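You operate a simulated robot arm through the tools that you are given. There is no shell and no other tool. Be economical: measure what you need, move in short steps, check, and stop when the job is done.

Carry out the task below with a simulated robot arm. There is one attempt and no reset: what you move stays moved.

## Task
Go one octave up and record the purple dot key, then the blue dot key.
Fine: stop recording at the end.

Only the result counts: the job must be done as asked and must still hold three seconds after the hand-in. Knocking over, shifting, dropping, spilling or breaking anything else fails it.

## Robot
A 7-joint arm with a two-finger parallel gripper, fixed in place. Base frame: the origin is at the foot of the arm, x ahead of it, y to its left, z up; the work surface is at about z = 740. Readings come in mm, rad, newtons and seconds.
With the tool pointing down near the work surface it reaches from about 200 to 680 mm from the base axis. Its first joint turns from -1.152 to 1.152 rad. Payload 2.4 kg.
The TCP is the grasp point between the finger pads, 30 mm short of the fingertips. In the tool frame z runs along the fingers and y along their closing line. The gripper opens to 94 mm. The fingers are 28 mm wide and 10 mm thick; the gripper's body (50 by 96 mm) begins 55 mm behind the TCP.
Orientation is that of the tool frame in the base frame, as a unit quaternion [x, y, z, w]. With the fingers straight down and closing along the base's y, the tool's x points along the base's -x, its y along +y and its z along -z.

## Interface
- The arm moves only by the tool send_rows. Its argument "deltas" is one flat list of numbers, 6 for each row, row after row: the shift along the base's x, y, z in mm, then the turn, a rotation vector about the base's x, y, z in rad. In form: [tx, ty, tz, ax, ay, az, tx, ty, tz, ax, ay, az, ...]. A call has 1 to 12 rows; each row is the pose to reach, as a shift and turn from the pose commanded when the call began. "hand" is the gripper command, from -1 (shut) to 1 (fully open), values between in proportion, set as the call begins (left out, the last holds). Each row takes 0.2 s and may step no farther than 50 mm and 0.15 rad from the row before; otherwise, or with a gripper value out of range, the whole call is refused. Where a pose cannot be reached the arm comes as near as it can. A force on the tool above 40 N (or 10 N above the force at the start of the call, whichever is more), or a blocked arm, ends the call early, and 0.2 s more pass. Each finger travels about 153 mm/s and halts on what it meets, pressing with about 40 N; the grip force reading is that of the motor and also rises with nothing between the fingers. The clock runs only during rows and for 0.2 s after the last one: add rows that repeat a pose to give the fingers time. The reply holds the time, the measured pose of the TCP, the force on the tool along the base axes, the opening and the grip force, in the units named above and with some noise, with the torque about the TCP (base axes, N m) and any sound that the robot's microphone picked up, and new pictures: "views" is both (left out), scene, wrist or none.
- Cameras (640 x 400 px; columns grow to the right, rows downward): "scene" is fixed at [44.7, 481.2, 1438]; the picture's right is [-0.66, -0.75, 0.00], its down [-0.46, 0.40, -0.79] and it looks along [0.60, -0.52, -0.61] (base axes); focal length 366 px, centre (320, 200). "wrist" rides on the gripper at [76, 14, -102] in the tool frame; the picture's right is [-0.18, 0.98, 0.00], its down [-0.75, -0.14, -0.64] and it looks along [-0.63, -0.12, 0.77] (tool axes); focal length 243 px, centre (320, 200). There is no depth. A picture from a camera that has moved, and an enlarged one, comes with that camera's place and axes in the base frame and with its lens.
- enlarge(camera, box): a new picture of the part [left, top, right, bottom] of that camera's present view, enlarged. No time passes.
- job_done(): hands the job in; it is judged then, once.

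Work in short steps. Places have to be worked out from the pictures, the camera data and where the tool is seen: move nearer, look again, correct. Check each grasp and each placing, and mend what went wrong. You have 120 turns and 200 pictures in all, those below and enlarged ones among them. Open the gripper and draw the arm clear of the work before you hand the job in, unless the task says otherwise; then end with one line.

The tools are called by a JSON object that holds its "name" and its "arguments". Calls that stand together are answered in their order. send_rows: Moves the arm, as the interface text tells. Its arguments: {"type":"object","properties":{"deltas":{"type":"array","items":{"type":"number"}},"hand":{"type":"number"},"views":{"type":"string","enum":["both","scene","wrist","none"]}},"required":["deltas"]} The other tools are called the same way: enlarge (camera, box) takes an enlarged picture of a part of a camera's view; job_done () hands the job in.

At the start:

```text
time_s: 0.0
tcp_pos: [466.8, -10.5, 1055.9]
tcp_rot: [0.001, 1.0, 0.0, 0.0]
wrist_force: [0.1, 0.0, -0.7]
ft_torque: [-0.01, 0.03, 0.0]
width: 94.0
grasp_force: 0.1
```

scene: 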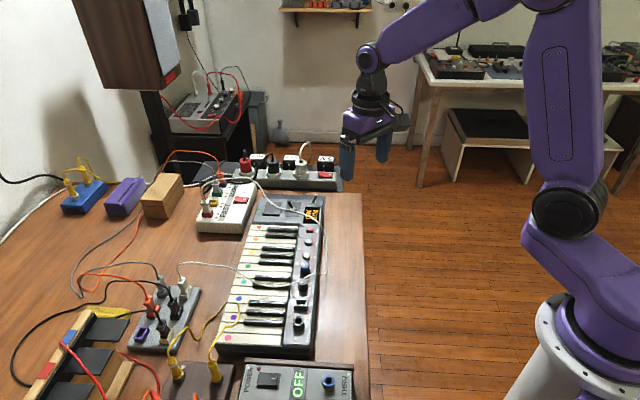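
wrist: 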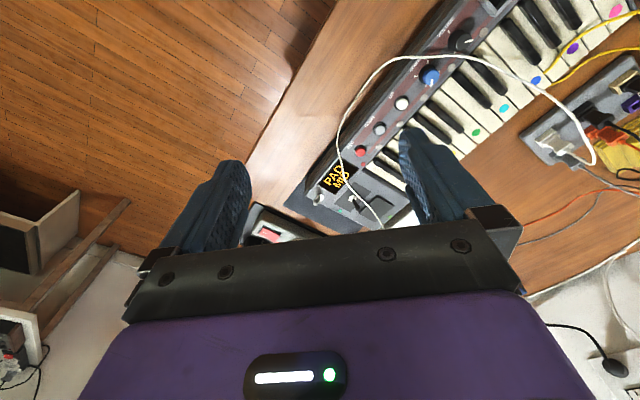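

The keyboard is seen in the middle of both views; I enlarge it to read its controls and dots.

{"name": "enlarge", "arguments": {"camera": "scene", "box": [200, 180, 360, 280]}}

{"name": "enlarge", "arguments": {"camera": "scene", "box": [200, 270, 360, 370]}}

{"name": "enlarge", "arguments": {"camera": "wrist", "box": [280, 0, 640, 225]}}

{"name": "enlarge", "arguments": {"camera": "scene", "box": [200, 340, 370, 400]}}

```text
4.00 times, centred on (280, 230) of scene
camera zoom: at [44.7, 481.2, 1438.0], right [-0.66, -0.75, 0.0], down [-0.46, 0.4, -0.79], along [0.6, -0.52, -0.61], focal length 1466 px, centre (480, 80)
```

zoom: 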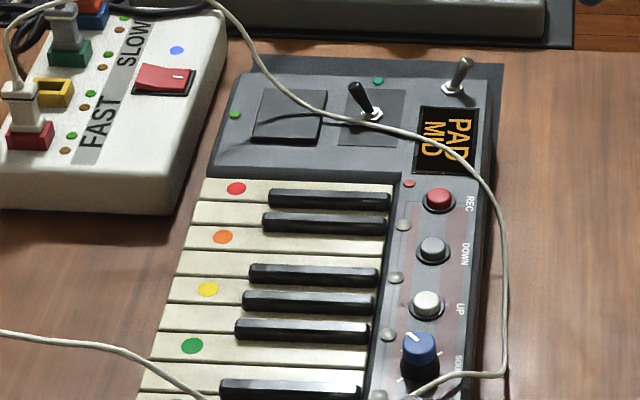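

```text
4.00 times, centred on (280, 320) of scene
camera zoom: at [44.7, 481.2, 1438.0], right [-0.66, -0.75, 0.0], down [-0.46, 0.4, -0.79], along [0.6, -0.52, -0.61], focal length 1466 px, centre (480, -280)
```

zoom: 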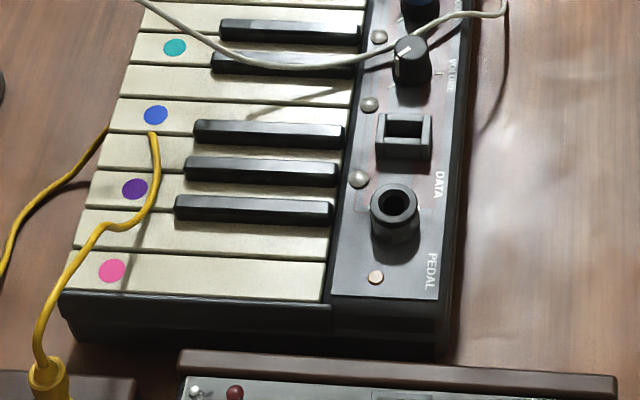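

```text
1.78 times, centred on (460, 112) of wrist
camera zoom: at [390.3, 4.8, 1158.1], right [0.18, 0.98, 0.0], down [0.75, -0.14, 0.64], along [0.63, -0.12, -0.77], focal length 431 px, centre (71, 356)
```

zoom: 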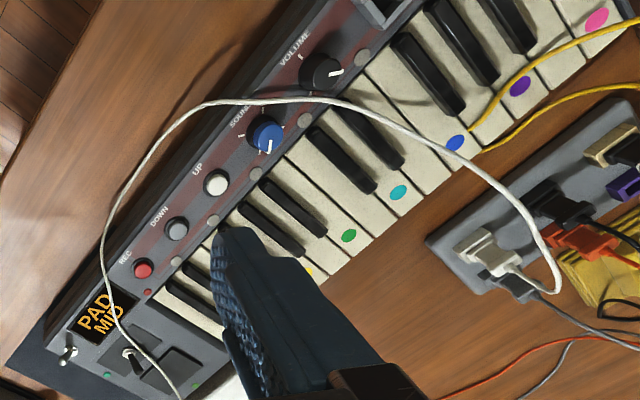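

```text
3.76 times, centred on (285, 370) of scene
camera zoom: at [44.7, 481.2, 1438.0], right [-0.66, -0.75, 0.0], down [-0.46, 0.4, -0.79], along [0.6, -0.52, -0.61], focal length 1380 px, centre (452, -440)
```

zoom: 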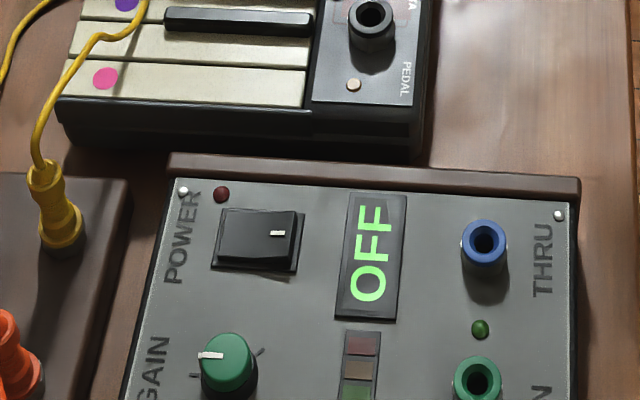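

Estimates from both views: REC ≈ (600,35,790), UP ≈ (535,98), purple ≈ (506,320), blue ≈ (540,285); the keyboard runs along about (-0.7, 0.7). I turn 45°, close the fingers, and come nearer for a look.

{"name": "send_rows", "arguments": {"deltas": [5, 10, -20, 0, 0, 0.14, 10, 20, -40, 0, 0, 0.28, 15, 40, -60, 0, 0, 0.42, 20, 60, -80, 0, 0, 0.56, 20, 70, -95, 0, 0, 0.7, 20, 70, -95, 0, 0, 0.785, 20, 70, -95, 0, 0, 0.785], "hand": -1}}

```text
time_s: 1.6
tcp_pos: [486.5, 60.7, 960.4]
tcp_rot: [-0.383, 0.924, 0.0, 0.0]
wrist_force: [0.5, -0.5, -0.1]
ft_torque: [-0.02, -0.01, 0.0]
width: 0.0
grasp_force: 33.1
camera wrist: at [422.8, 16.3, 1062.4], right [-0.57, 0.82, 0.0], down [0.63, 0.43, 0.64], along [0.53, 0.36, -0.77], focal length 243 px, centre (320, 200)
```

scene: 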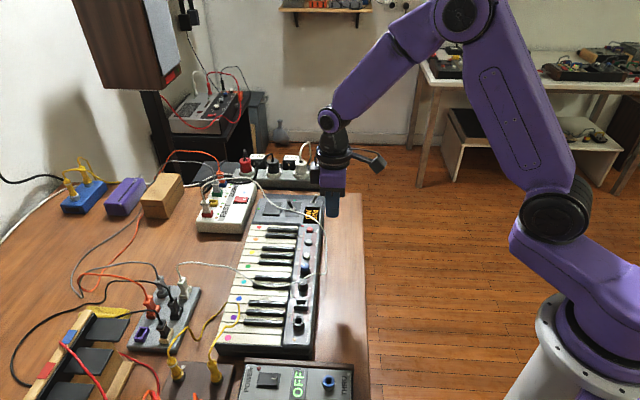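
wrist: 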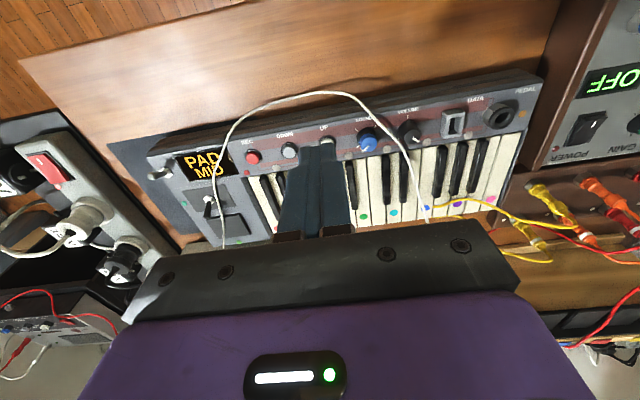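

Fingers shut and aligned. I enlarge the wrist view to measure the button and cable places.

{"name": "enlarge", "arguments": {"camera": "wrist", "box": [140, 80, 396, 240]}}

{"name": "enlarge", "arguments": {"camera": "wrist", "box": [330, 80, 586, 240]}}

```text
2.50 times, centred on (268, 160) of wrist
camera zoom: at [422.8, 16.3, 1062.4], right [-0.57, 0.82, 0.0], down [0.63, 0.43, 0.64], along [0.53, 0.36, -0.77], focal length 606 px, centre (450, 300)
```

zoom: 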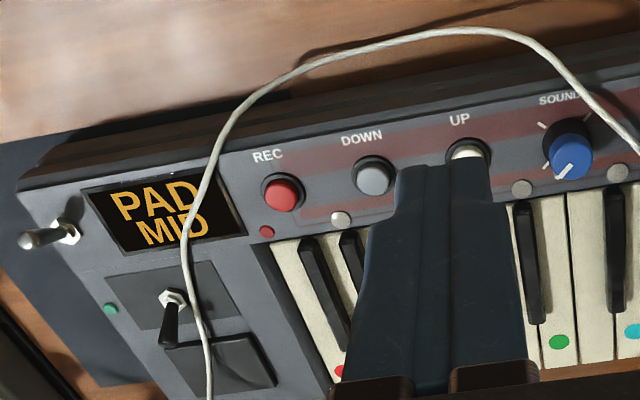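

```text
2.50 times, centred on (458, 160) of wrist
camera zoom: at [422.8, 16.3, 1062.4], right [-0.57, 0.82, 0.0], down [0.63, 0.43, 0.64], along [0.53, 0.36, -0.77], focal length 606 px, centre (-25, 300)
```

zoom: 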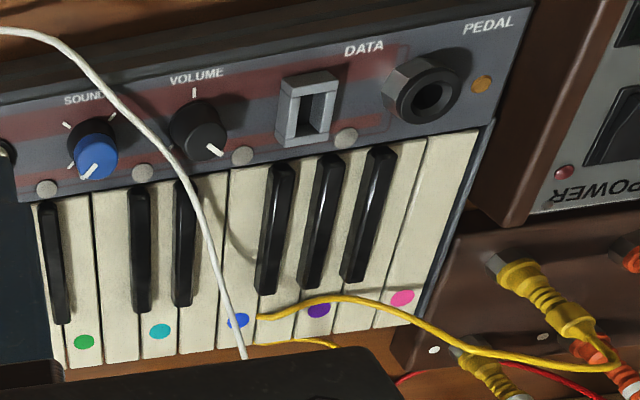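

The white cable arcs above the blue key and a yellow one above the purple key, so I need their shape. I enlarge that region from the fixed camera and the wrist.

{"name": "enlarge", "arguments": {"camera": "scene", "box": [152, 250, 264, 320]}}

{"name": "enlarge", "arguments": {"camera": "scene", "box": [152, 300, 264, 390]}}

{"name": "enlarge", "arguments": {"camera": "wrist", "box": [400, 170, 560, 270]}}

```text
5.71 times, centred on (208, 285) of scene
camera zoom: at [44.7, 481.2, 1438.0], right [-0.66, -0.75, 0.0], down [-0.46, 0.4, -0.79], along [0.6, -0.52, -0.61], focal length 2094 px, centre (960, -286)
```

zoom: 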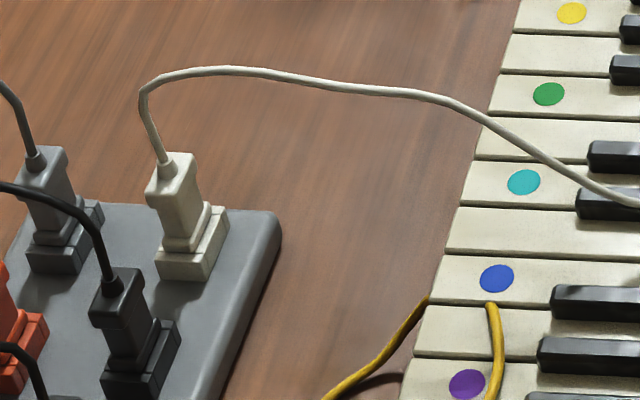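

```text
4.44 times, centred on (208, 345) of scene
camera zoom: at [44.7, 481.2, 1438.0], right [-0.66, -0.75, 0.0], down [-0.46, 0.4, -0.79], along [0.6, -0.52, -0.61], focal length 1629 px, centre (818, -444)
```

zoom: 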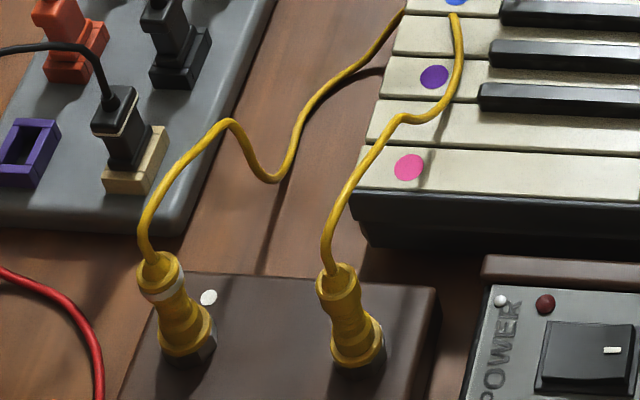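

```text
4.00 times, centred on (480, 220) of wrist
camera zoom: at [422.8, 16.3, 1062.4], right [-0.57, 0.82, 0.0], down [0.63, 0.43, 0.64], along [0.53, 0.36, -0.77], focal length 970 px, centre (-320, 120)
```

zoom: 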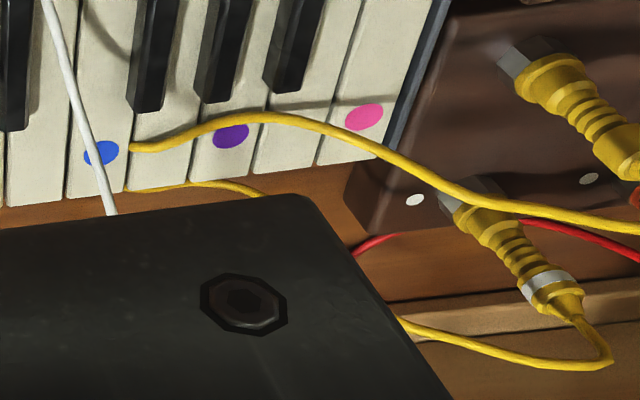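

The yellow cable visibly passes through the keyboard body, so the cables look like scenery; I'll still watch the forces. UP triangulates to about (531,100,788), so I move the tip above it at z≈830 and check.

{"name": "send_rows", "arguments": {"deltas": [20, 18, -30, 0, 0, 0, 44, 39, -60, 0, 0, 0, 44.5, 39.3, -100, 0, 0, 0, 44.5, 39.3, -100, 0, 0, 0]}}

{"name": "enlarge", "arguments": {"camera": "wrist", "box": [192, 40, 448, 200]}}

{"name": "enlarge", "arguments": {"camera": "scene", "box": [260, 180, 372, 280]}}

```text
time_s: 2.6
tcp_pos: [530.7, 99.8, 861.6]
tcp_rot: [-0.383, 0.924, 0.0, 0.0]
wrist_force: [0.6, -0.4, -0.2]
ft_torque: [-0.03, 0.01, 0.02]
width: 0.0
grasp_force: 32.7
camera wrist: at [466.9, 56.6, 962.8], right [-0.57, 0.82, 0.0], down [0.63, 0.43, 0.64], along [0.53, 0.36, -0.77], focal length 243 px, centre (320, 200)
```

scene: 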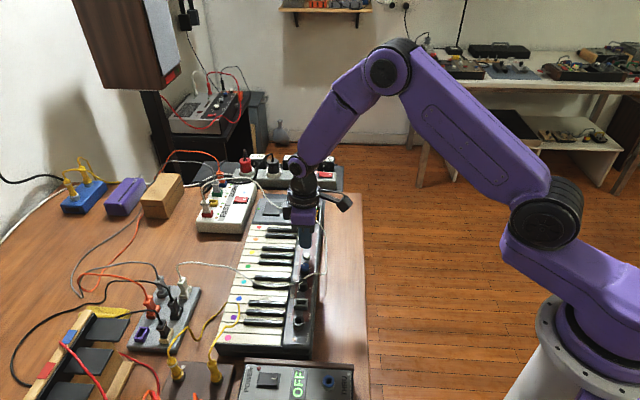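
wrist: 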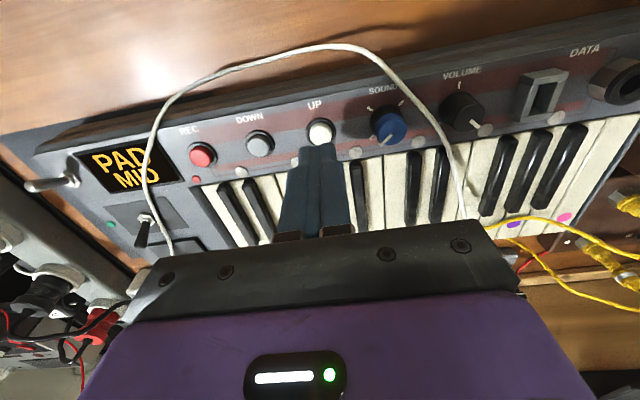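

```text
2.50 times, centred on (320, 120) of wrist
camera zoom: at [466.9, 56.6, 962.8], right [-0.57, 0.82, 0.0], down [0.63, 0.43, 0.64], along [0.53, 0.36, -0.77], focal length 606 px, centre (320, 400)
```

zoom: 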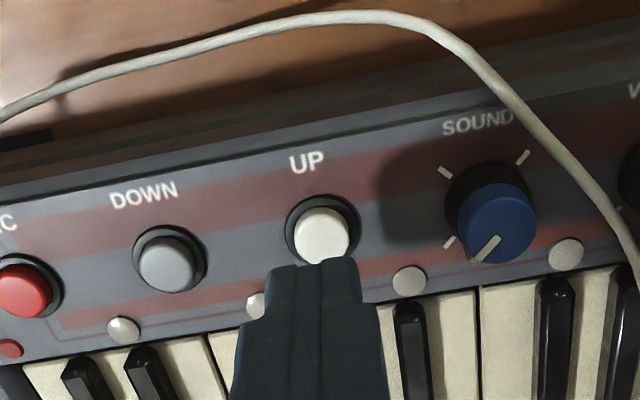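

```text
4.00 times, centred on (316, 230) of scene
camera zoom: at [44.8, 481.2, 1438.0], right [-0.66, -0.75, 0.0], down [-0.46, 0.4, -0.79], along [0.6, -0.52, -0.61], focal length 1466 px, centre (336, 80)
```

zoom: 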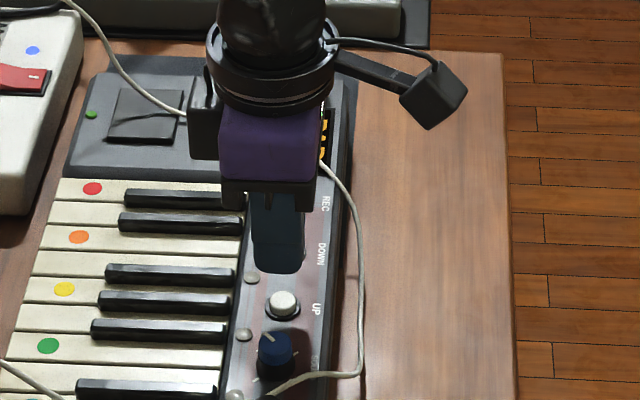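

The tip is right over UP, whose top is at z≈797. I descend slowly, with force as my guide.

{"name": "send_rows", "arguments": {"deltas": [0, 0, -20, 0, 0, 0, 0, 0, -28, 0, 0, 0, 0, 0, -31, 0, 0, 0, 0, 0, -34, 0, 0, 0, 0, 0, -36, 0, 0, 0], "views": "wrist"}}

```text
time_s: 3.8
tcp_pos: [531.5, 99.4, 826.6]
tcp_rot: [-0.383, 0.924, 0.0, 0.001]
wrist_force: [-3.1, 1.0, 14.8]
ft_torque: [0.0, 0.07, -0.07]
width: 0.2
grasp_force: 33.2
heard: click
camera wrist: at [467.1, 56.6, 927.6], right [-0.57, 0.82, 0.0], down [0.63, 0.43, 0.64], along [0.53, 0.36, -0.77], focal length 243 px, centre (320, 200)
```

wrist: 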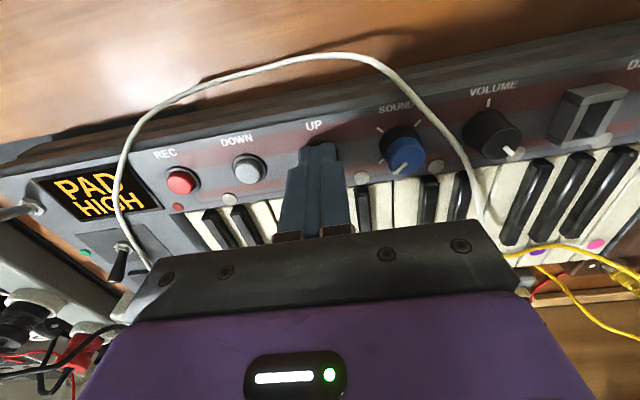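

Click heard and the display reads HIGH. I lift and move above REC at about (597,35).

{"name": "send_rows", "arguments": {"deltas": [0, 0, 25, 0, 0, 0, 0, 0, 40, 0, 0, 0, 33, -32, 40, 0, 0, 0, 66, -65, 40, 0, 0, 0, 66, -65, 36, 0, 0, 0]}}

{"name": "enlarge", "arguments": {"camera": "wrist", "box": [192, 40, 448, 200]}}

```text
time_s: 5.0
tcp_pos: [598.4, 34.8, 861.1]
tcp_rot: [-0.382, 0.924, 0.0, 0.0]
wrist_force: [-0.3, 0.3, 0.4]
ft_torque: [0.02, 0.0, 0.02]
width: 0.0
grasp_force: 33.1
camera wrist: at [533.1, -9.2, 963.7], right [-0.57, 0.82, 0.0], down [0.63, 0.43, 0.64], along [0.53, 0.36, -0.77], focal length 243 px, centre (320, 200)
```

scene: 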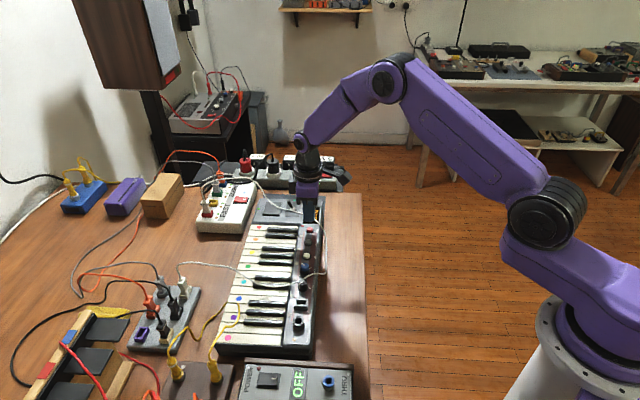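
wrist: 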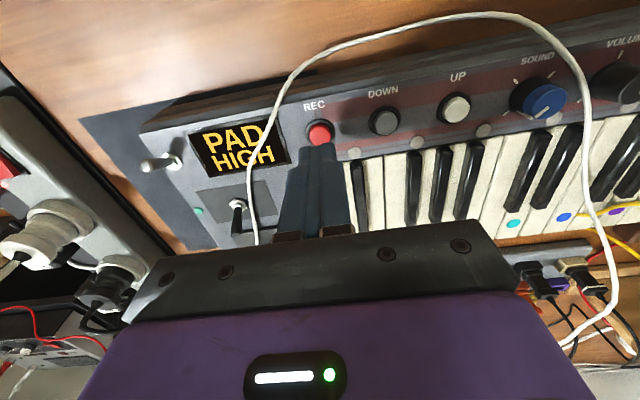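

```text
2.50 times, centred on (320, 120) of wrist
camera zoom: at [533.1, -9.2, 963.7], right [-0.57, 0.82, 0.0], down [0.63, 0.43, 0.64], along [0.53, 0.36, -0.77], focal length 606 px, centre (320, 400)
```

zoom: 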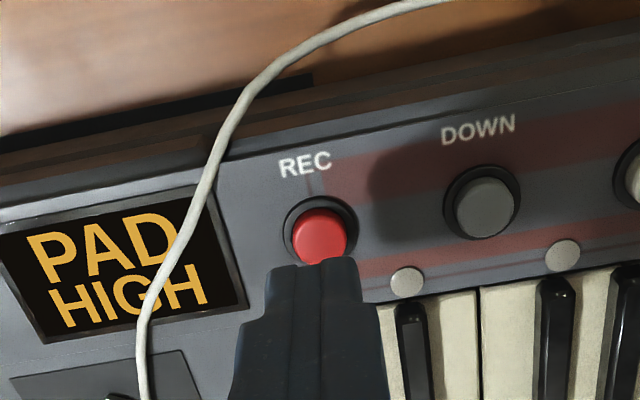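

REC sits in the same spot under the tip as UP did. I press it the same way.

{"name": "send_rows", "arguments": {"deltas": [0, 0, -20, 0, 0, 0, 0, 0, -28, 0, 0, 0, 0, 0, -31, 0, 0, 0, 0, 0, -34, 0, 0, 0, 0, 0, -36, 0, 0, 0], "views": "none"}}

{"name": "enlarge", "arguments": {"camera": "wrist", "box": [192, 40, 448, 200]}}

```text
time_s: 6.2
tcp_pos: [597.8, 35.1, 825.3]
tcp_rot: [-0.382, 0.924, -0.001, 0.001]
wrist_force: [-4.0, -1.7, 12.8]
ft_torque: [-0.02, 0.16, -0.01]
width: 0.0
grasp_force: 33.2
heard: click
```

```text
2.50 times, centred on (320, 120) of wrist
camera zoom: at [533.3, -9.0, 928.2], right [-0.57, 0.82, 0.0], down [0.63, 0.43, 0.64], along [0.53, 0.36, -0.77], focal length 606 px, centre (320, 400)
```

zoom: 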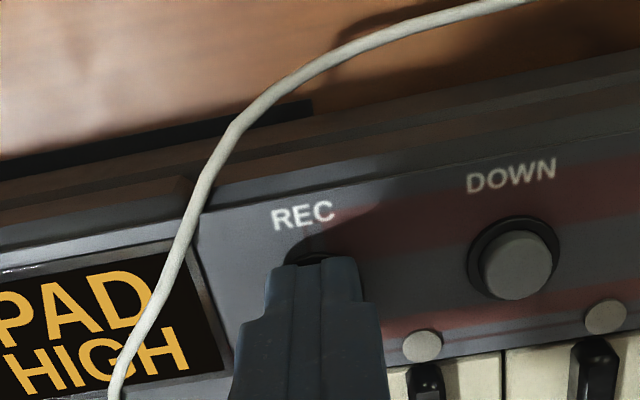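

Click heard. I lift high and check that the record lamp is lit.

{"name": "send_rows", "arguments": {"deltas": [0, 0, 40, 0, 0, 0, 0, 0, 85, 0, 0, 0, 0, 0, 130, 0, 0, 0, 0, 0, 150, 0, 0, 0], "views": "none"}}

{"name": "enlarge", "arguments": {"camera": "scene", "box": [240, 190, 352, 260]}}

```text
time_s: 7.2
tcp_pos: [597.8, 34.4, 973.6]
tcp_rot: [-0.383, 0.924, 0.0, 0.0]
wrist_force: [0.0, -0.3, 0.2]
ft_torque: [0.03, 0.04, 0.0]
width: 0.0
grasp_force: 32.5
```

```text
5.71 times, centred on (296, 225) of scene
camera zoom: at [44.7, 481.2, 1438.0], right [-0.66, -0.75, 0.0], down [-0.46, 0.4, -0.79], along [0.6, -0.52, -0.61], focal length 2094 px, centre (457, 57)
```

zoom: 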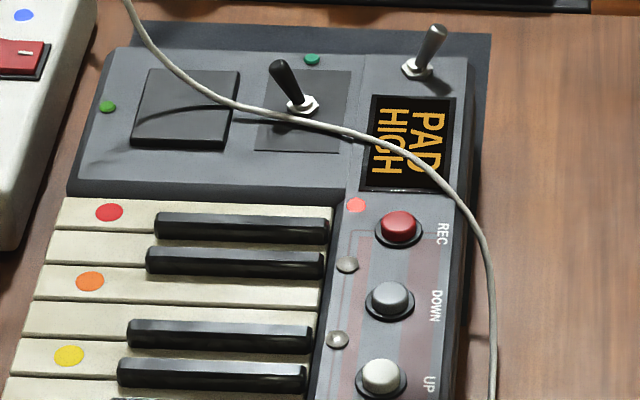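

The record lamp is bright. I travel to above the purple key, leaning the tool 0.35 rad so that a single finger edge will press it.

{"name": "send_rows", "arguments": {"deltas": [-14, 41, 0, 0, 0, 0, -28, 82, 0, -0.06, -0.06, 0, -42, 123, 0, -0.12, -0.12, 0, -56, 164, 0, -0.18, -0.18, 0, -70, 205, 0, -0.247, -0.247, 0, -84, 246, 0, -0.247, -0.247, 0, -98, 288, 0, -0.247, -0.247, 0, -98, 288, -40, -0.247, -0.247, 0, -98, 288, -75, -0.247, -0.247, 0, -98, 288, -75, -0.247, -0.247, 0]}}

{"name": "enlarge", "arguments": {"camera": "wrist", "box": [192, 40, 448, 200]}}

{"name": "enlarge", "arguments": {"camera": "scene", "box": [190, 270, 318, 350]}}

```text
time_s: 9.4
tcp_pos: [500.0, 324.1, 899.8]
tcp_rot: [-0.377, 0.91, -0.161, 0.067]
wrist_force: [0.6, 0.5, -0.4]
ft_torque: [0.0, 0.0, -0.03]
width: 0.1
grasp_force: 33.1
camera wrist: at [411.6, 304.4, 990.5], right [-0.52, 0.78, -0.34], down [0.47, 0.59, 0.65], along [0.71, 0.18, -0.68], focal length 243 px, centre (320, 200)
```

scene: 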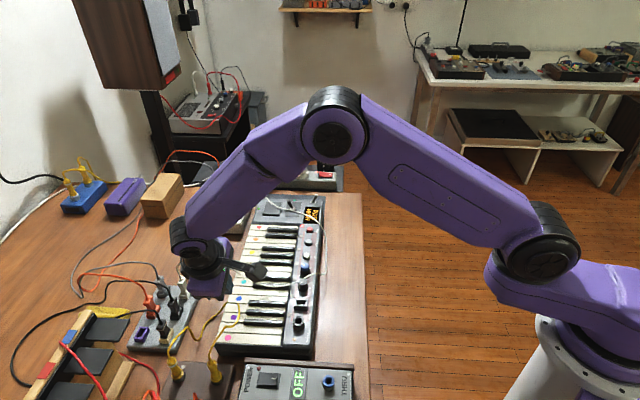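
wrist: 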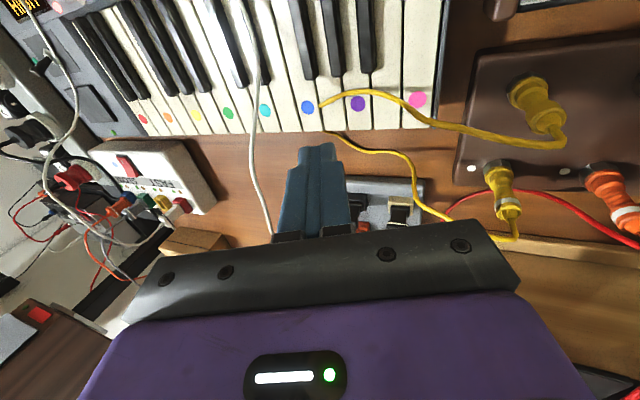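

```text
2.50 times, centred on (320, 120) of wrist
camera zoom: at [411.6, 304.4, 990.5], right [-0.52, 0.78, -0.34], down [0.47, 0.59, 0.65], along [0.71, 0.18, -0.68], focal length 606 px, centre (320, 400)
```

zoom: 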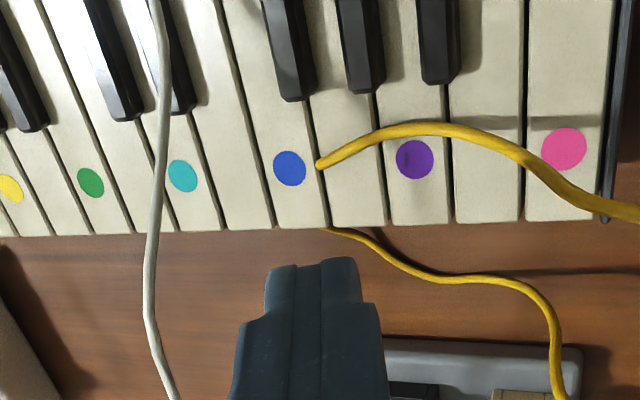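

```text
5.00 times, centred on (254, 310) of scene
camera zoom: at [44.7, 481.2, 1438.0], right [-0.66, -0.75, 0.0], down [-0.46, 0.4, -0.79], along [0.6, -0.52, -0.61], focal length 1833 px, centre (650, -350)
```

zoom: 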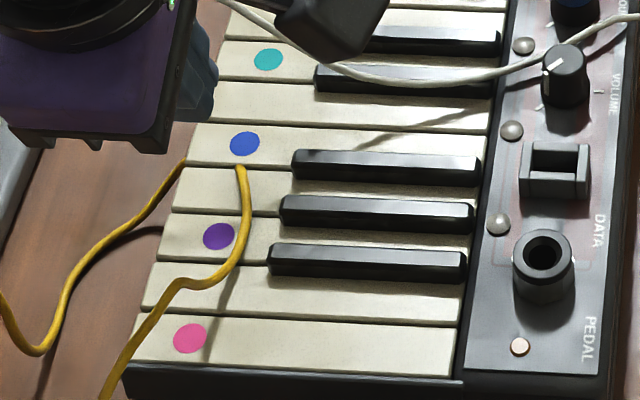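

The purple dot works out to (504,318.5,~785) and I aim slightly to its front side, away from the cable. I descend to about 18 mm above the key and check.

{"name": "send_rows", "arguments": {"deltas": [4, 3.3, -20, 0, 0, 0, 4, 3.3, -45, 0, 0, 0, 4, 3.3, -65, 0, 0, 0, 4, 3.3, -65, 0, 0, 0], "views": "none"}}

{"name": "enlarge", "arguments": {"camera": "wrist", "box": [192, 40, 448, 200]}}

{"name": "enlarge", "arguments": {"camera": "scene", "box": [190, 270, 318, 350]}}

```text
time_s: 10.4
tcp_pos: [503.4, 328.0, 834.4]
tcp_rot: [-0.377, 0.91, -0.16, 0.066]
wrist_force: [-0.1, 1.1, -0.9]
ft_torque: [-0.01, 0.04, 0.0]
width: 0.0
grasp_force: 33.2
```

```text
2.50 times, centred on (320, 120) of wrist
camera zoom: at [415.1, 306.7, 925.1], right [-0.52, 0.78, -0.34], down [0.47, 0.59, 0.65], along [0.71, 0.18, -0.68], focal length 606 px, centre (320, 400)
```

zoom: 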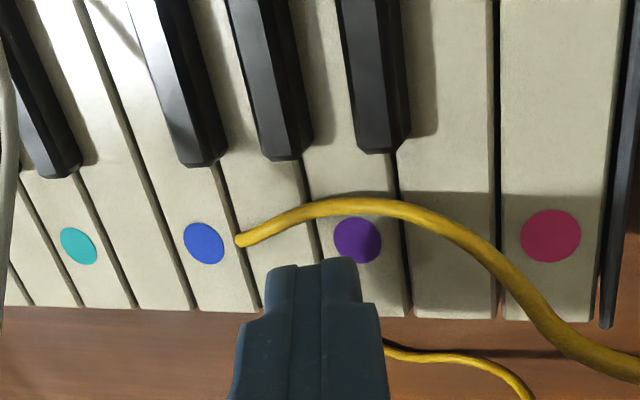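

```text
5.00 times, centred on (254, 310) of scene
camera zoom: at [44.8, 481.2, 1438.0], right [-0.66, -0.75, 0.0], down [-0.46, 0.4, -0.79], along [0.6, -0.52, -0.61], focal length 1833 px, centre (650, -350)
```

zoom: 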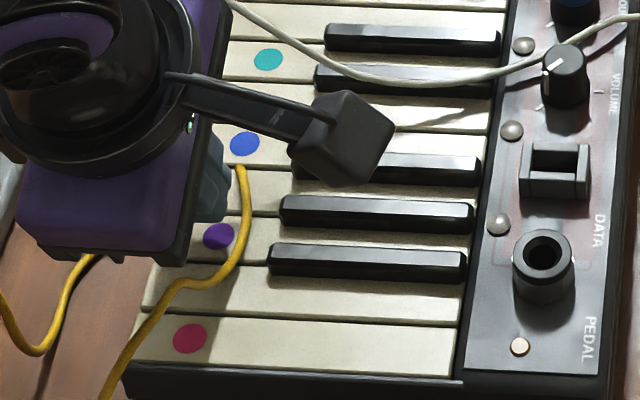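

The lower finger edge is right at dot +5 mm along the keyboard, inside the purple key. I press down gently.

{"name": "send_rows", "arguments": {"deltas": [0, 0, -10, 0, 0, 0, 0, 0, -15, 0, 0, 0, 0, 0, -18, 0, 0, 0, 0, 0, -20, 0, 0, 0], "views": "none"}}

{"name": "enlarge", "arguments": {"camera": "wrist", "box": [192, 40, 448, 200]}}

```text
time_s: 11.4
tcp_pos: [503.5, 326.7, 814.5]
tcp_rot: [-0.376, 0.91, -0.162, 0.067]
wrist_force: [-4.2, -1.1, 9.3]
ft_torque: [-0.06, -0.09, -0.05]
width: 0.2
grasp_force: 33.5
heard: click
```

```text
2.50 times, centred on (320, 120) of wrist
camera zoom: at [414.8, 306.7, 906.5], right [-0.52, 0.78, -0.34], down [0.47, 0.59, 0.65], along [0.71, 0.18, -0.68], focal length 606 px, centre (320, 400)
```

zoom: 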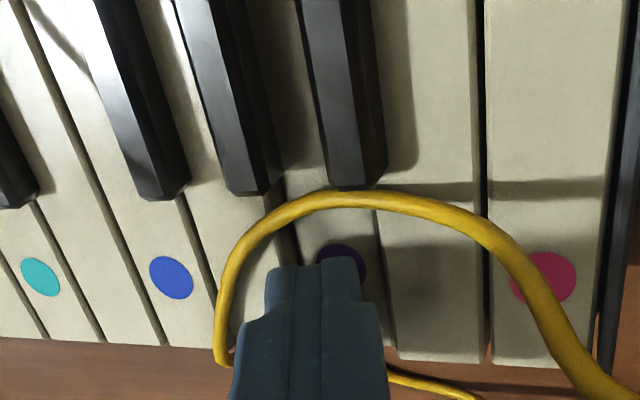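

A click came at 9 N with the purple key down; the yellow cable seems to have shifted a little. I lift straight up slowly and look.

{"name": "send_rows", "arguments": {"deltas": [0, 0, 8, 0, 0, 0, 0, 0, 20, 0, 0, 0, 0, 0, 40, 0, 0, 0, 0, 0, 70, 0, 0, 0, 0, 0, 100, 0, 0, 0]}}

{"name": "enlarge", "arguments": {"camera": "wrist", "box": [192, 40, 448, 200]}}

{"name": "enlarge", "arguments": {"camera": "scene", "box": [160, 280, 320, 380]}}

```text
time_s: 12.6
tcp_pos: [502.7, 325.5, 915.7]
tcp_rot: [-0.377, 0.91, -0.161, 0.067]
wrist_force: [0.6, 0.6, -0.2]
ft_torque: [-0.01, -0.03, -0.02]
width: 0.1
grasp_force: 33.1
camera wrist: at [414.8, 305.3, 1006.7], right [-0.52, 0.78, -0.34], down [0.47, 0.59, 0.65], along [0.71, 0.18, -0.68], focal length 243 px, centre (320, 200)
```

scene: 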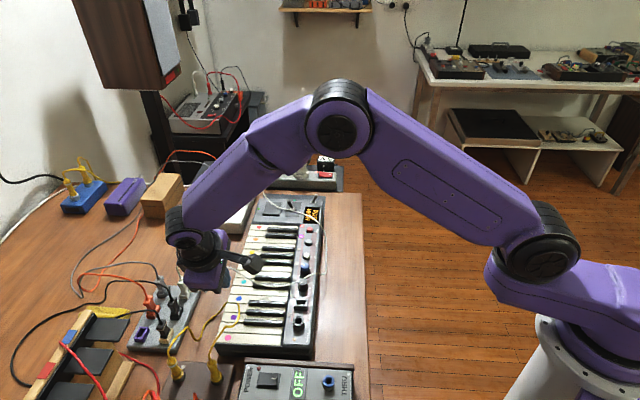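
wrist: 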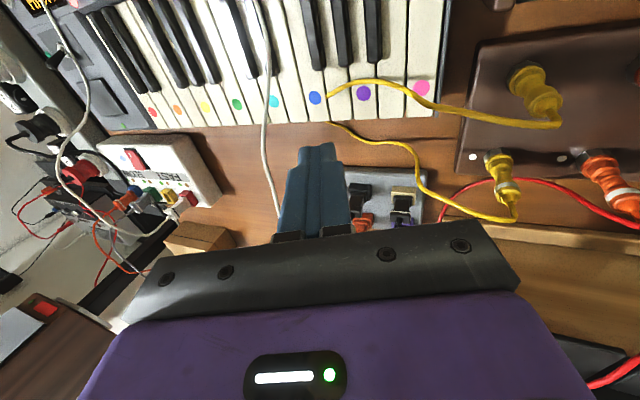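

```text
2.50 times, centred on (320, 120) of wrist
camera zoom: at [414.8, 305.3, 1006.7], right [-0.52, 0.78, -0.34], down [0.47, 0.59, 0.65], along [0.71, 0.18, -0.68], focal length 606 px, centre (320, 400)
```

zoom: 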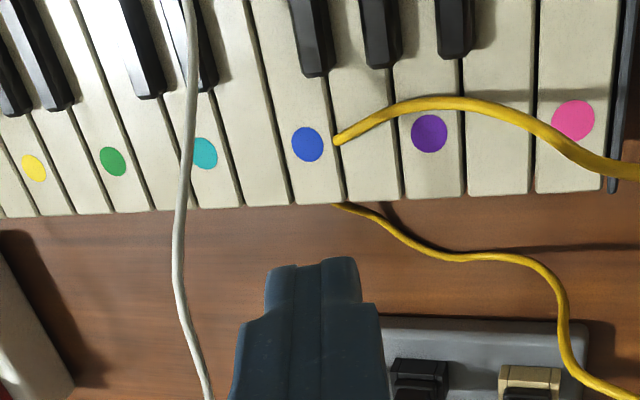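

```text
4.00 times, centred on (240, 330) of scene
camera zoom: at [44.7, 481.2, 1438.0], right [-0.66, -0.75, 0.0], down [-0.46, 0.4, -0.79], along [0.6, -0.52, -0.61], focal length 1466 px, centre (640, -320)
```

zoom: 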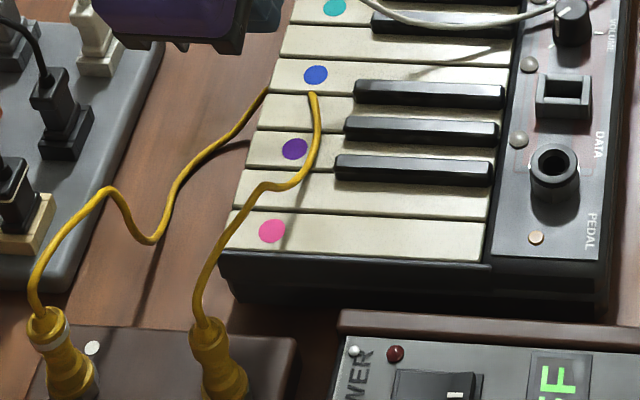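

The cable hangs as before. Next the blue key: I move above it at about (537,285) with a bit more lean (0.45 rad), so only the low edge can touch, and hover.

{"name": "send_rows", "arguments": {"deltas": [15, -15, 0, -0.035, -0.035, 0, 29.5, -30.2, 0, -0.07, -0.07, 0, 29.5, -30.2, -40, -0.07, -0.07, 0, 29.5, -30.2, -75, -0.07, -0.07, 0, 29.5, -30.2, -75, -0.07, -0.07, 0], "views": "none"}}

{"name": "enlarge", "arguments": {"camera": "wrist", "box": [192, 40, 448, 200]}}

{"name": "enlarge", "arguments": {"camera": "scene", "box": [190, 260, 318, 340]}}

```text
time_s: 13.8
tcp_pos: [534.1, 296.0, 839.5]
tcp_rot: [-0.373, 0.901, -0.205, 0.085]
wrist_force: [0.7, -0.1, 0.4]
ft_torque: [0.02, 0.0, 0.0]
width: 0.3
grasp_force: 33.2
```

```text
2.50 times, centred on (320, 120) of wrist
camera zoom: at [438.7, 282.1, 925.5], right [-0.5, 0.76, -0.43], down [0.43, 0.64, 0.64], along [0.76, 0.14, -0.64], focal length 606 px, centre (320, 400)
```

zoom: 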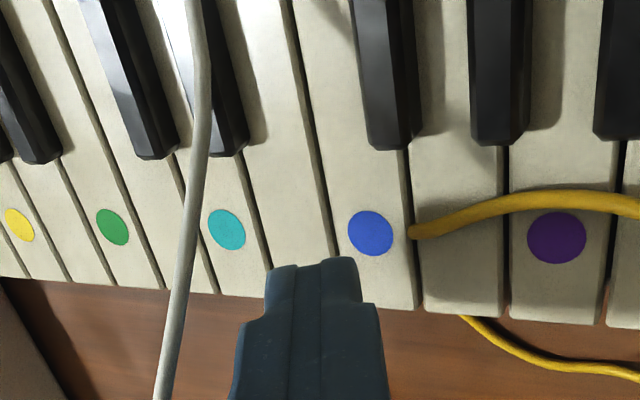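

```text
5.00 times, centred on (254, 300) of scene
camera zoom: at [44.8, 481.2, 1438.0], right [-0.66, -0.75, 0.0], down [-0.46, 0.4, -0.79], along [0.6, -0.52, -0.61], focal length 1833 px, centre (650, -300)
```

zoom: 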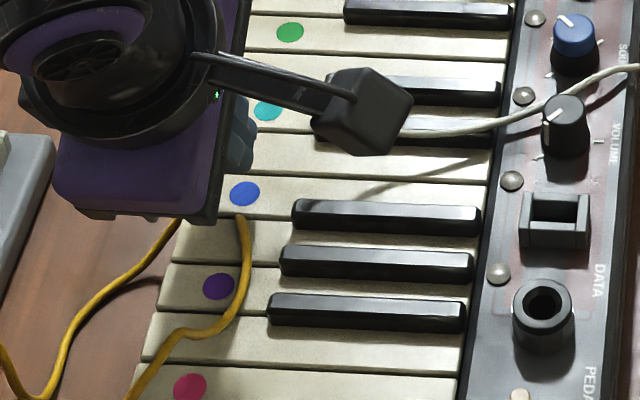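

The low edge lines up with the blue key's dot +6 mm. I descend in small steps to find the contact height and click.

{"name": "send_rows", "arguments": {"deltas": [0, 0, -8, 0, 0, 0, 0, 0, -14, 0, 0, 0, 0, 0, -16, 0, 0, 0, 0, 0, -16, 0, 0, 0], "views": "none"}}

```text
time_s: 14.8
tcp_pos: [533.2, 294.4, 823.4]
tcp_rot: [-0.374, 0.901, -0.205, 0.085]
wrist_force: [0.8, -0.1, -0.1]
ft_torque: [0.0, 0.01, -0.03]
width: 0.1
grasp_force: 33.4
```

No contact yet with the edge at about z 792. I go on by 2.5 mm.

{"name": "send_rows", "arguments": {"deltas": [0, 0, -1, 0, 0, 0, 0, 0, -2, 0, 0, 0, 0, 0, -2.5, 0, 0, 0], "views": "none"}}

```text
time_s: 15.6
tcp_pos: [532.9, 296.1, 821.2]
tcp_rot: [-0.373, 0.901, -0.206, 0.085]
wrist_force: [-0.2, 0.4, -0.3]
ft_torque: [-0.03, -0.02, -0.02]
width: 0.0
grasp_force: 32.6
```

Still free (edge ≈ 790). Another 2 mm.

{"name": "send_rows", "arguments": {"deltas": [0, 0, -1, 0, 0, 0, 0, 0, -2, 0, 0, 0, 0, 0, -2, 0, 0, 0], "views": "none"}}

```text
time_s: 16.4
tcp_pos: [532.5, 295.6, 819.7]
tcp_rot: [-0.373, 0.901, -0.206, 0.085]
wrist_force: [0.2, 0.3, -0.2]
ft_torque: [0.01, 0.01, 0.01]
width: 0.0
grasp_force: 32.9
```

Still free (edge ≈ 788). Another 1.5 mm.

{"name": "send_rows", "arguments": {"deltas": [0, 0, -1, 0, 0, 0, 0, 0, -1.5, 0, 0, 0, 0, 0, -1.5, 0, 0, 0], "views": "none"}}

```text
time_s: 17.2
tcp_pos: [531.8, 296.5, 819.4]
tcp_rot: [-0.373, 0.901, -0.205, 0.085]
wrist_force: [0.7, -0.3, 0.1]
ft_torque: [0.01, 0.0, 0.04]
width: 0.0
grasp_force: 33.0
```

No contact at edge ≈ 786.5, so the purple press went only about 3 mm deep and its raised side stayed clear of the neighbouring key. I continue by 1.5 mm.

{"name": "send_rows", "arguments": {"deltas": [0, 0, -1, 0, 0, 0, 0, 0, -1.5, 0, 0, 0, 0, 0, -1.5, 0, 0, 0], "views": "none"}}

```text
time_s: 18.0
tcp_pos: [532.8, 296.4, 816.2]
tcp_rot: [-0.373, 0.901, -0.206, 0.085]
wrist_force: [0.0, -0.5, 1.0]
ft_torque: [0.0, -0.01, 0.01]
width: 0.1
grasp_force: 32.8
heard: click
```

Click at the edge ≈ 785. I look at which key is down.

{"name": "enlarge", "arguments": {"camera": "wrist", "box": [192, 40, 448, 200]}}

{"name": "enlarge", "arguments": {"camera": "scene", "box": [190, 260, 318, 340]}}

```text
2.50 times, centred on (320, 120) of wrist
camera zoom: at [437.7, 282.7, 902.1], right [-0.5, 0.76, -0.43], down [0.43, 0.64, 0.64], along [0.76, 0.14, -0.64], focal length 606 px, centre (320, 400)
```

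zoom: 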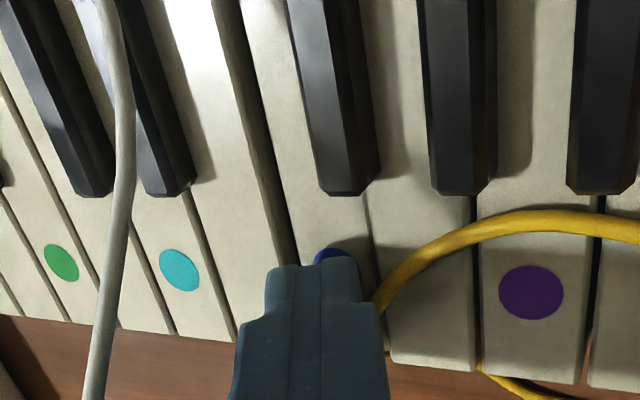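

```text
5.00 times, centred on (254, 300) of scene
camera zoom: at [44.7, 481.2, 1438.0], right [-0.66, -0.75, 0.0], down [-0.46, 0.4, -0.79], along [0.6, -0.52, -0.61], focal length 1833 px, centre (650, -300)
```

zoom: 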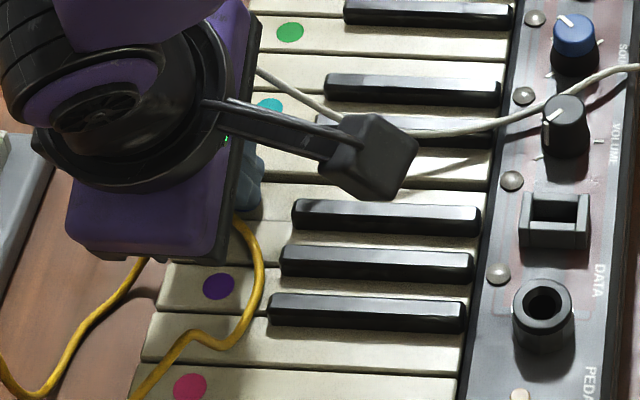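

Blue is the key that is down, with its neighbours up. I lift away slowly and then go high.

{"name": "send_rows", "arguments": {"deltas": [0, 0, 6, 0, 0, 0, 0, 0, 20, 0, 0, 0, 0, 0, 50, 0, 0, 0, 0, 0, 90, 0, 0, 0, 0, 0, 130, 0, 0, 0, 0, 0, 158, 0, 0, 0]}}

{"name": "enlarge", "arguments": {"camera": "wrist", "box": [192, 40, 448, 200]}}

{"name": "enlarge", "arguments": {"camera": "scene", "box": [220, 190, 348, 270]}}

```text
time_s: 19.4
tcp_pos: [531.9, 296.0, 974.5]
tcp_rot: [-0.374, 0.901, -0.205, 0.084]
wrist_force: [0.0, -0.4, -0.5]
ft_torque: [0.01, -0.05, 0.02]
width: 0.0
grasp_force: 32.9
camera wrist: at [437.4, 282.4, 1060.1], right [-0.5, 0.76, -0.43], down [0.43, 0.64, 0.64], along [0.76, 0.14, -0.64], focal length 243 px, centre (320, 200)
```

scene: 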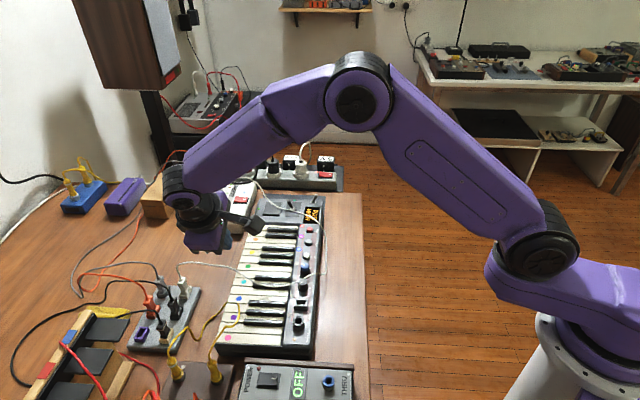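
wrist: 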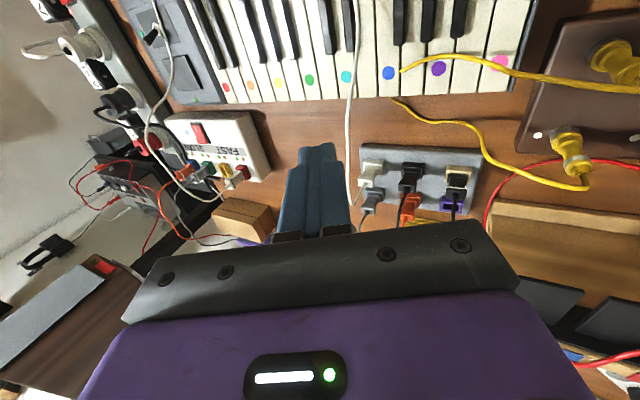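

```text
2.50 times, centred on (320, 120) of wrist
camera zoom: at [437.4, 282.4, 1060.1], right [-0.5, 0.76, -0.43], down [0.43, 0.64, 0.64], along [0.76, 0.14, -0.64], focal length 606 px, centre (320, 400)
```

zoom: 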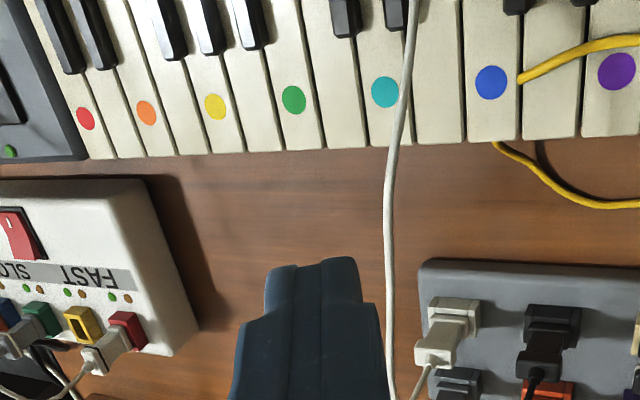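

```text
5.00 times, centred on (284, 230) of scene
camera zoom: at [44.7, 481.2, 1438.0], right [-0.66, -0.75, 0.0], down [-0.46, 0.4, -0.79], along [0.6, -0.52, -0.61], focal length 1833 px, centre (500, 50)
```

zoom: 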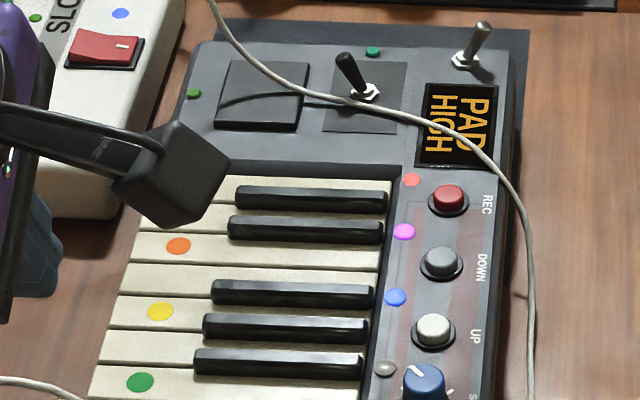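

The keyboard's step lamps now show purple then blue, the record lamp still lit. I go back above REC, tool upright again, to stop recording.

{"name": "send_rows", "arguments": {"deltas": [9.2, -37.3, 0, 0.05, 0.05, 0, 18.4, -74.6, 0, 0.1, 0.1, 0, 27.6, -111.9, 0, 0.16, 0.16, 0, 36.8, -149.2, 0, 0.22, 0.22, 0, 46, -186.5, 0, 0.28, 0.28, 0, 55.2, -223.8, 0, 0.317, 0.317, 0, 64.5, -261.1, 0, 0.317, 0.317, 0, 64.5, -261.1, -40, 0.317, 0.317, 0, 64.5, -261.1, -80, 0.317, 0.317, 0, 64.5, -261.1, -113.5, 0.317, 0.317, 0, 64.5, -261.1, -113.5, 0.317, 0.317, 0], "views": "none"}}

{"name": "enlarge", "arguments": {"camera": "wrist", "box": [192, 40, 448, 200]}}

```text
time_s: 21.8
tcp_pos: [597.3, 34.2, 861.0]
tcp_rot: [-0.383, 0.924, 0.0, 0.001]
wrist_force: [0.1, -1.0, 0.0]
ft_torque: [-0.01, -0.01, 0.01]
width: 0.0
grasp_force: 32.8
```

```text
2.50 times, centred on (320, 120) of wrist
camera zoom: at [532.6, -9.4, 963.0], right [-0.57, 0.82, 0.0], down [0.63, 0.43, 0.64], along [0.53, 0.36, -0.77], focal length 606 px, centre (320, 400)
```

zoom: 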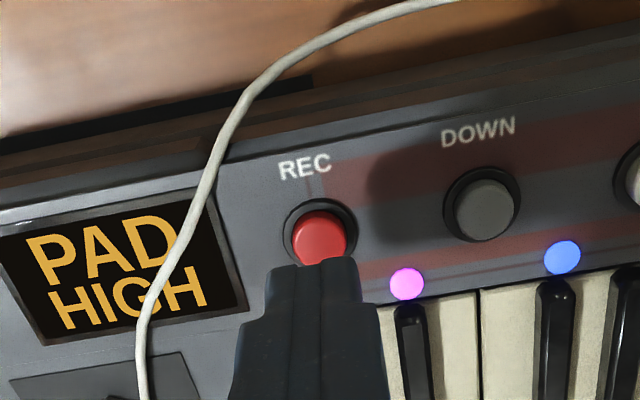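

Same alignment over REC as before. I press it once more, as before.

{"name": "send_rows", "arguments": {"deltas": [0, 0, -20, 0, 0, 0, 0, 0, -28, 0, 0, 0, 0, 0, -31, 0, 0, 0, 0, 0, -34, 0, 0, 0, 0, 0, -36, 0, 0, 0], "views": "none"}}

```text
time_s: 23.0
tcp_pos: [597.6, 34.9, 826.6]
tcp_rot: [-0.383, 0.924, -0.001, 0.001]
wrist_force: [-4.1, 0.0, 14.0]
ft_torque: [-0.01, 0.15, 0.02]
width: 0.0
grasp_force: 32.7
heard: click
```

Click heard. I lift straight up, draw back toward the base, and check the lamps.

{"name": "send_rows", "arguments": {"deltas": [0, 0, 40, 0, 0, 0, 0, 0, 85, 0, 0, 0, 0, 0, 130, 0, 0, 0, 0, 0, 175, 0, 0, 0, -35, -15, 190, 0, 0, 0, -75, -30, 190, 0, 0, 0, -115, -45, 190, 0, 0, 0, -115, -45, 190, 0, 0, 0]}}

{"name": "enlarge", "arguments": {"camera": "scene", "box": [220, 190, 348, 270]}}

{"name": "enlarge", "arguments": {"camera": "scene", "box": [160, 260, 320, 360]}}

```text
time_s: 24.8
tcp_pos: [481.7, -10.7, 1013.7]
tcp_rot: [-0.383, 0.924, 0.0, -0.002]
wrist_force: [0.0, 0.1, 0.7]
ft_torque: [-0.04, 0.0, -0.03]
width: 0.0
grasp_force: 33.0
camera wrist: at [417.3, -53.2, 1115.4], right [-0.57, 0.82, 0.0], down [0.63, 0.43, 0.64], along [0.53, 0.36, -0.77], focal length 243 px, centre (320, 200)
```

scene: 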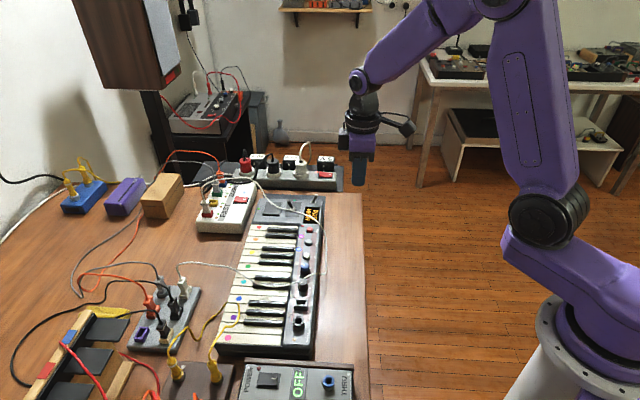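
wrist: 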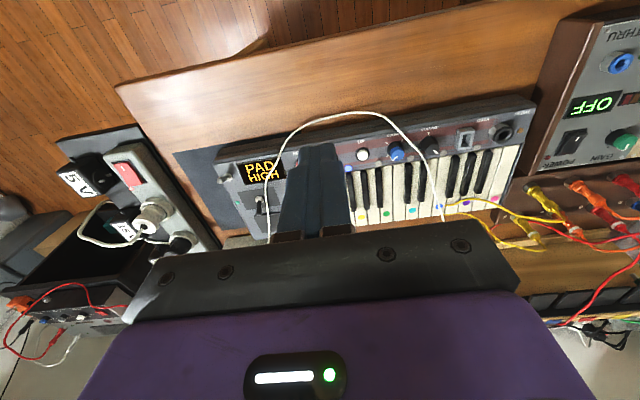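

```text
5.00 times, centred on (284, 230) of scene
camera zoom: at [44.7, 481.2, 1438.0], right [-0.66, -0.75, 0.0], down [-0.46, 0.4, -0.79], along [0.6, -0.52, -0.61], focal length 1833 px, centre (500, 50)
```

zoom: 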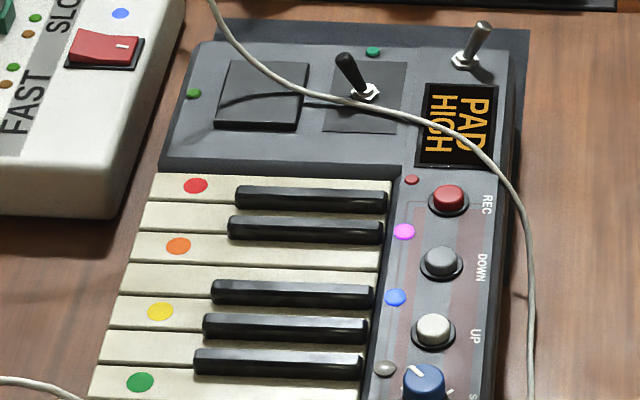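

```text
4.00 times, centred on (240, 310) of scene
camera zoom: at [44.7, 481.2, 1438.0], right [-0.66, -0.75, 0.0], down [-0.46, 0.4, -0.79], along [0.6, -0.52, -0.61], focal length 1466 px, centre (640, -240)
```

zoom: 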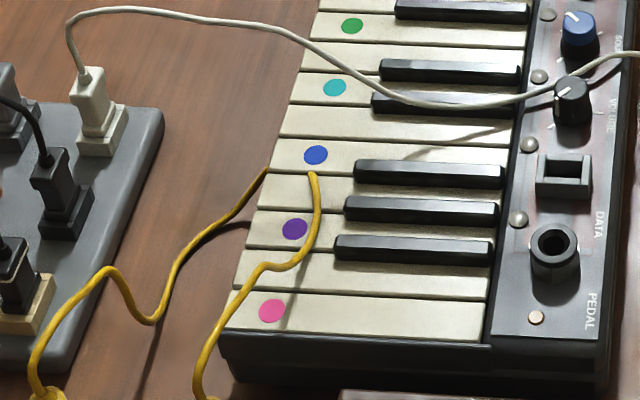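

The record lamp is off, the steps read purple then blue, the octave is HIGH, and the rest is unchanged. I open the gripper in the clear.

{"name": "send_rows", "arguments": {"deltas": [0, 0, 10, 0, 0, 0, 0, 0, 20, 0, 0, 0, 0, 0, 20, 0, 0, 0], "hand": 1, "views": "none"}}

```text
time_s: 25.6
tcp_pos: [481.3, -8.6, 1034.0]
tcp_rot: [-0.383, 0.924, 0.0, 0.0]
wrist_force: [0.1, -0.5, 0.7]
ft_torque: [-0.05, -0.01, -0.04]
width: 93.8
grasp_force: 0.1
```

The gripper is open and the arm is clear, so I hand in.

{"name": "job_done", "arguments": {}}

```text
The job is handed in.
```

The keyboard is one octave up (display reads HIGH), its step lamps show purple then blue recorded, and recording is stopped with the REC lamp off.
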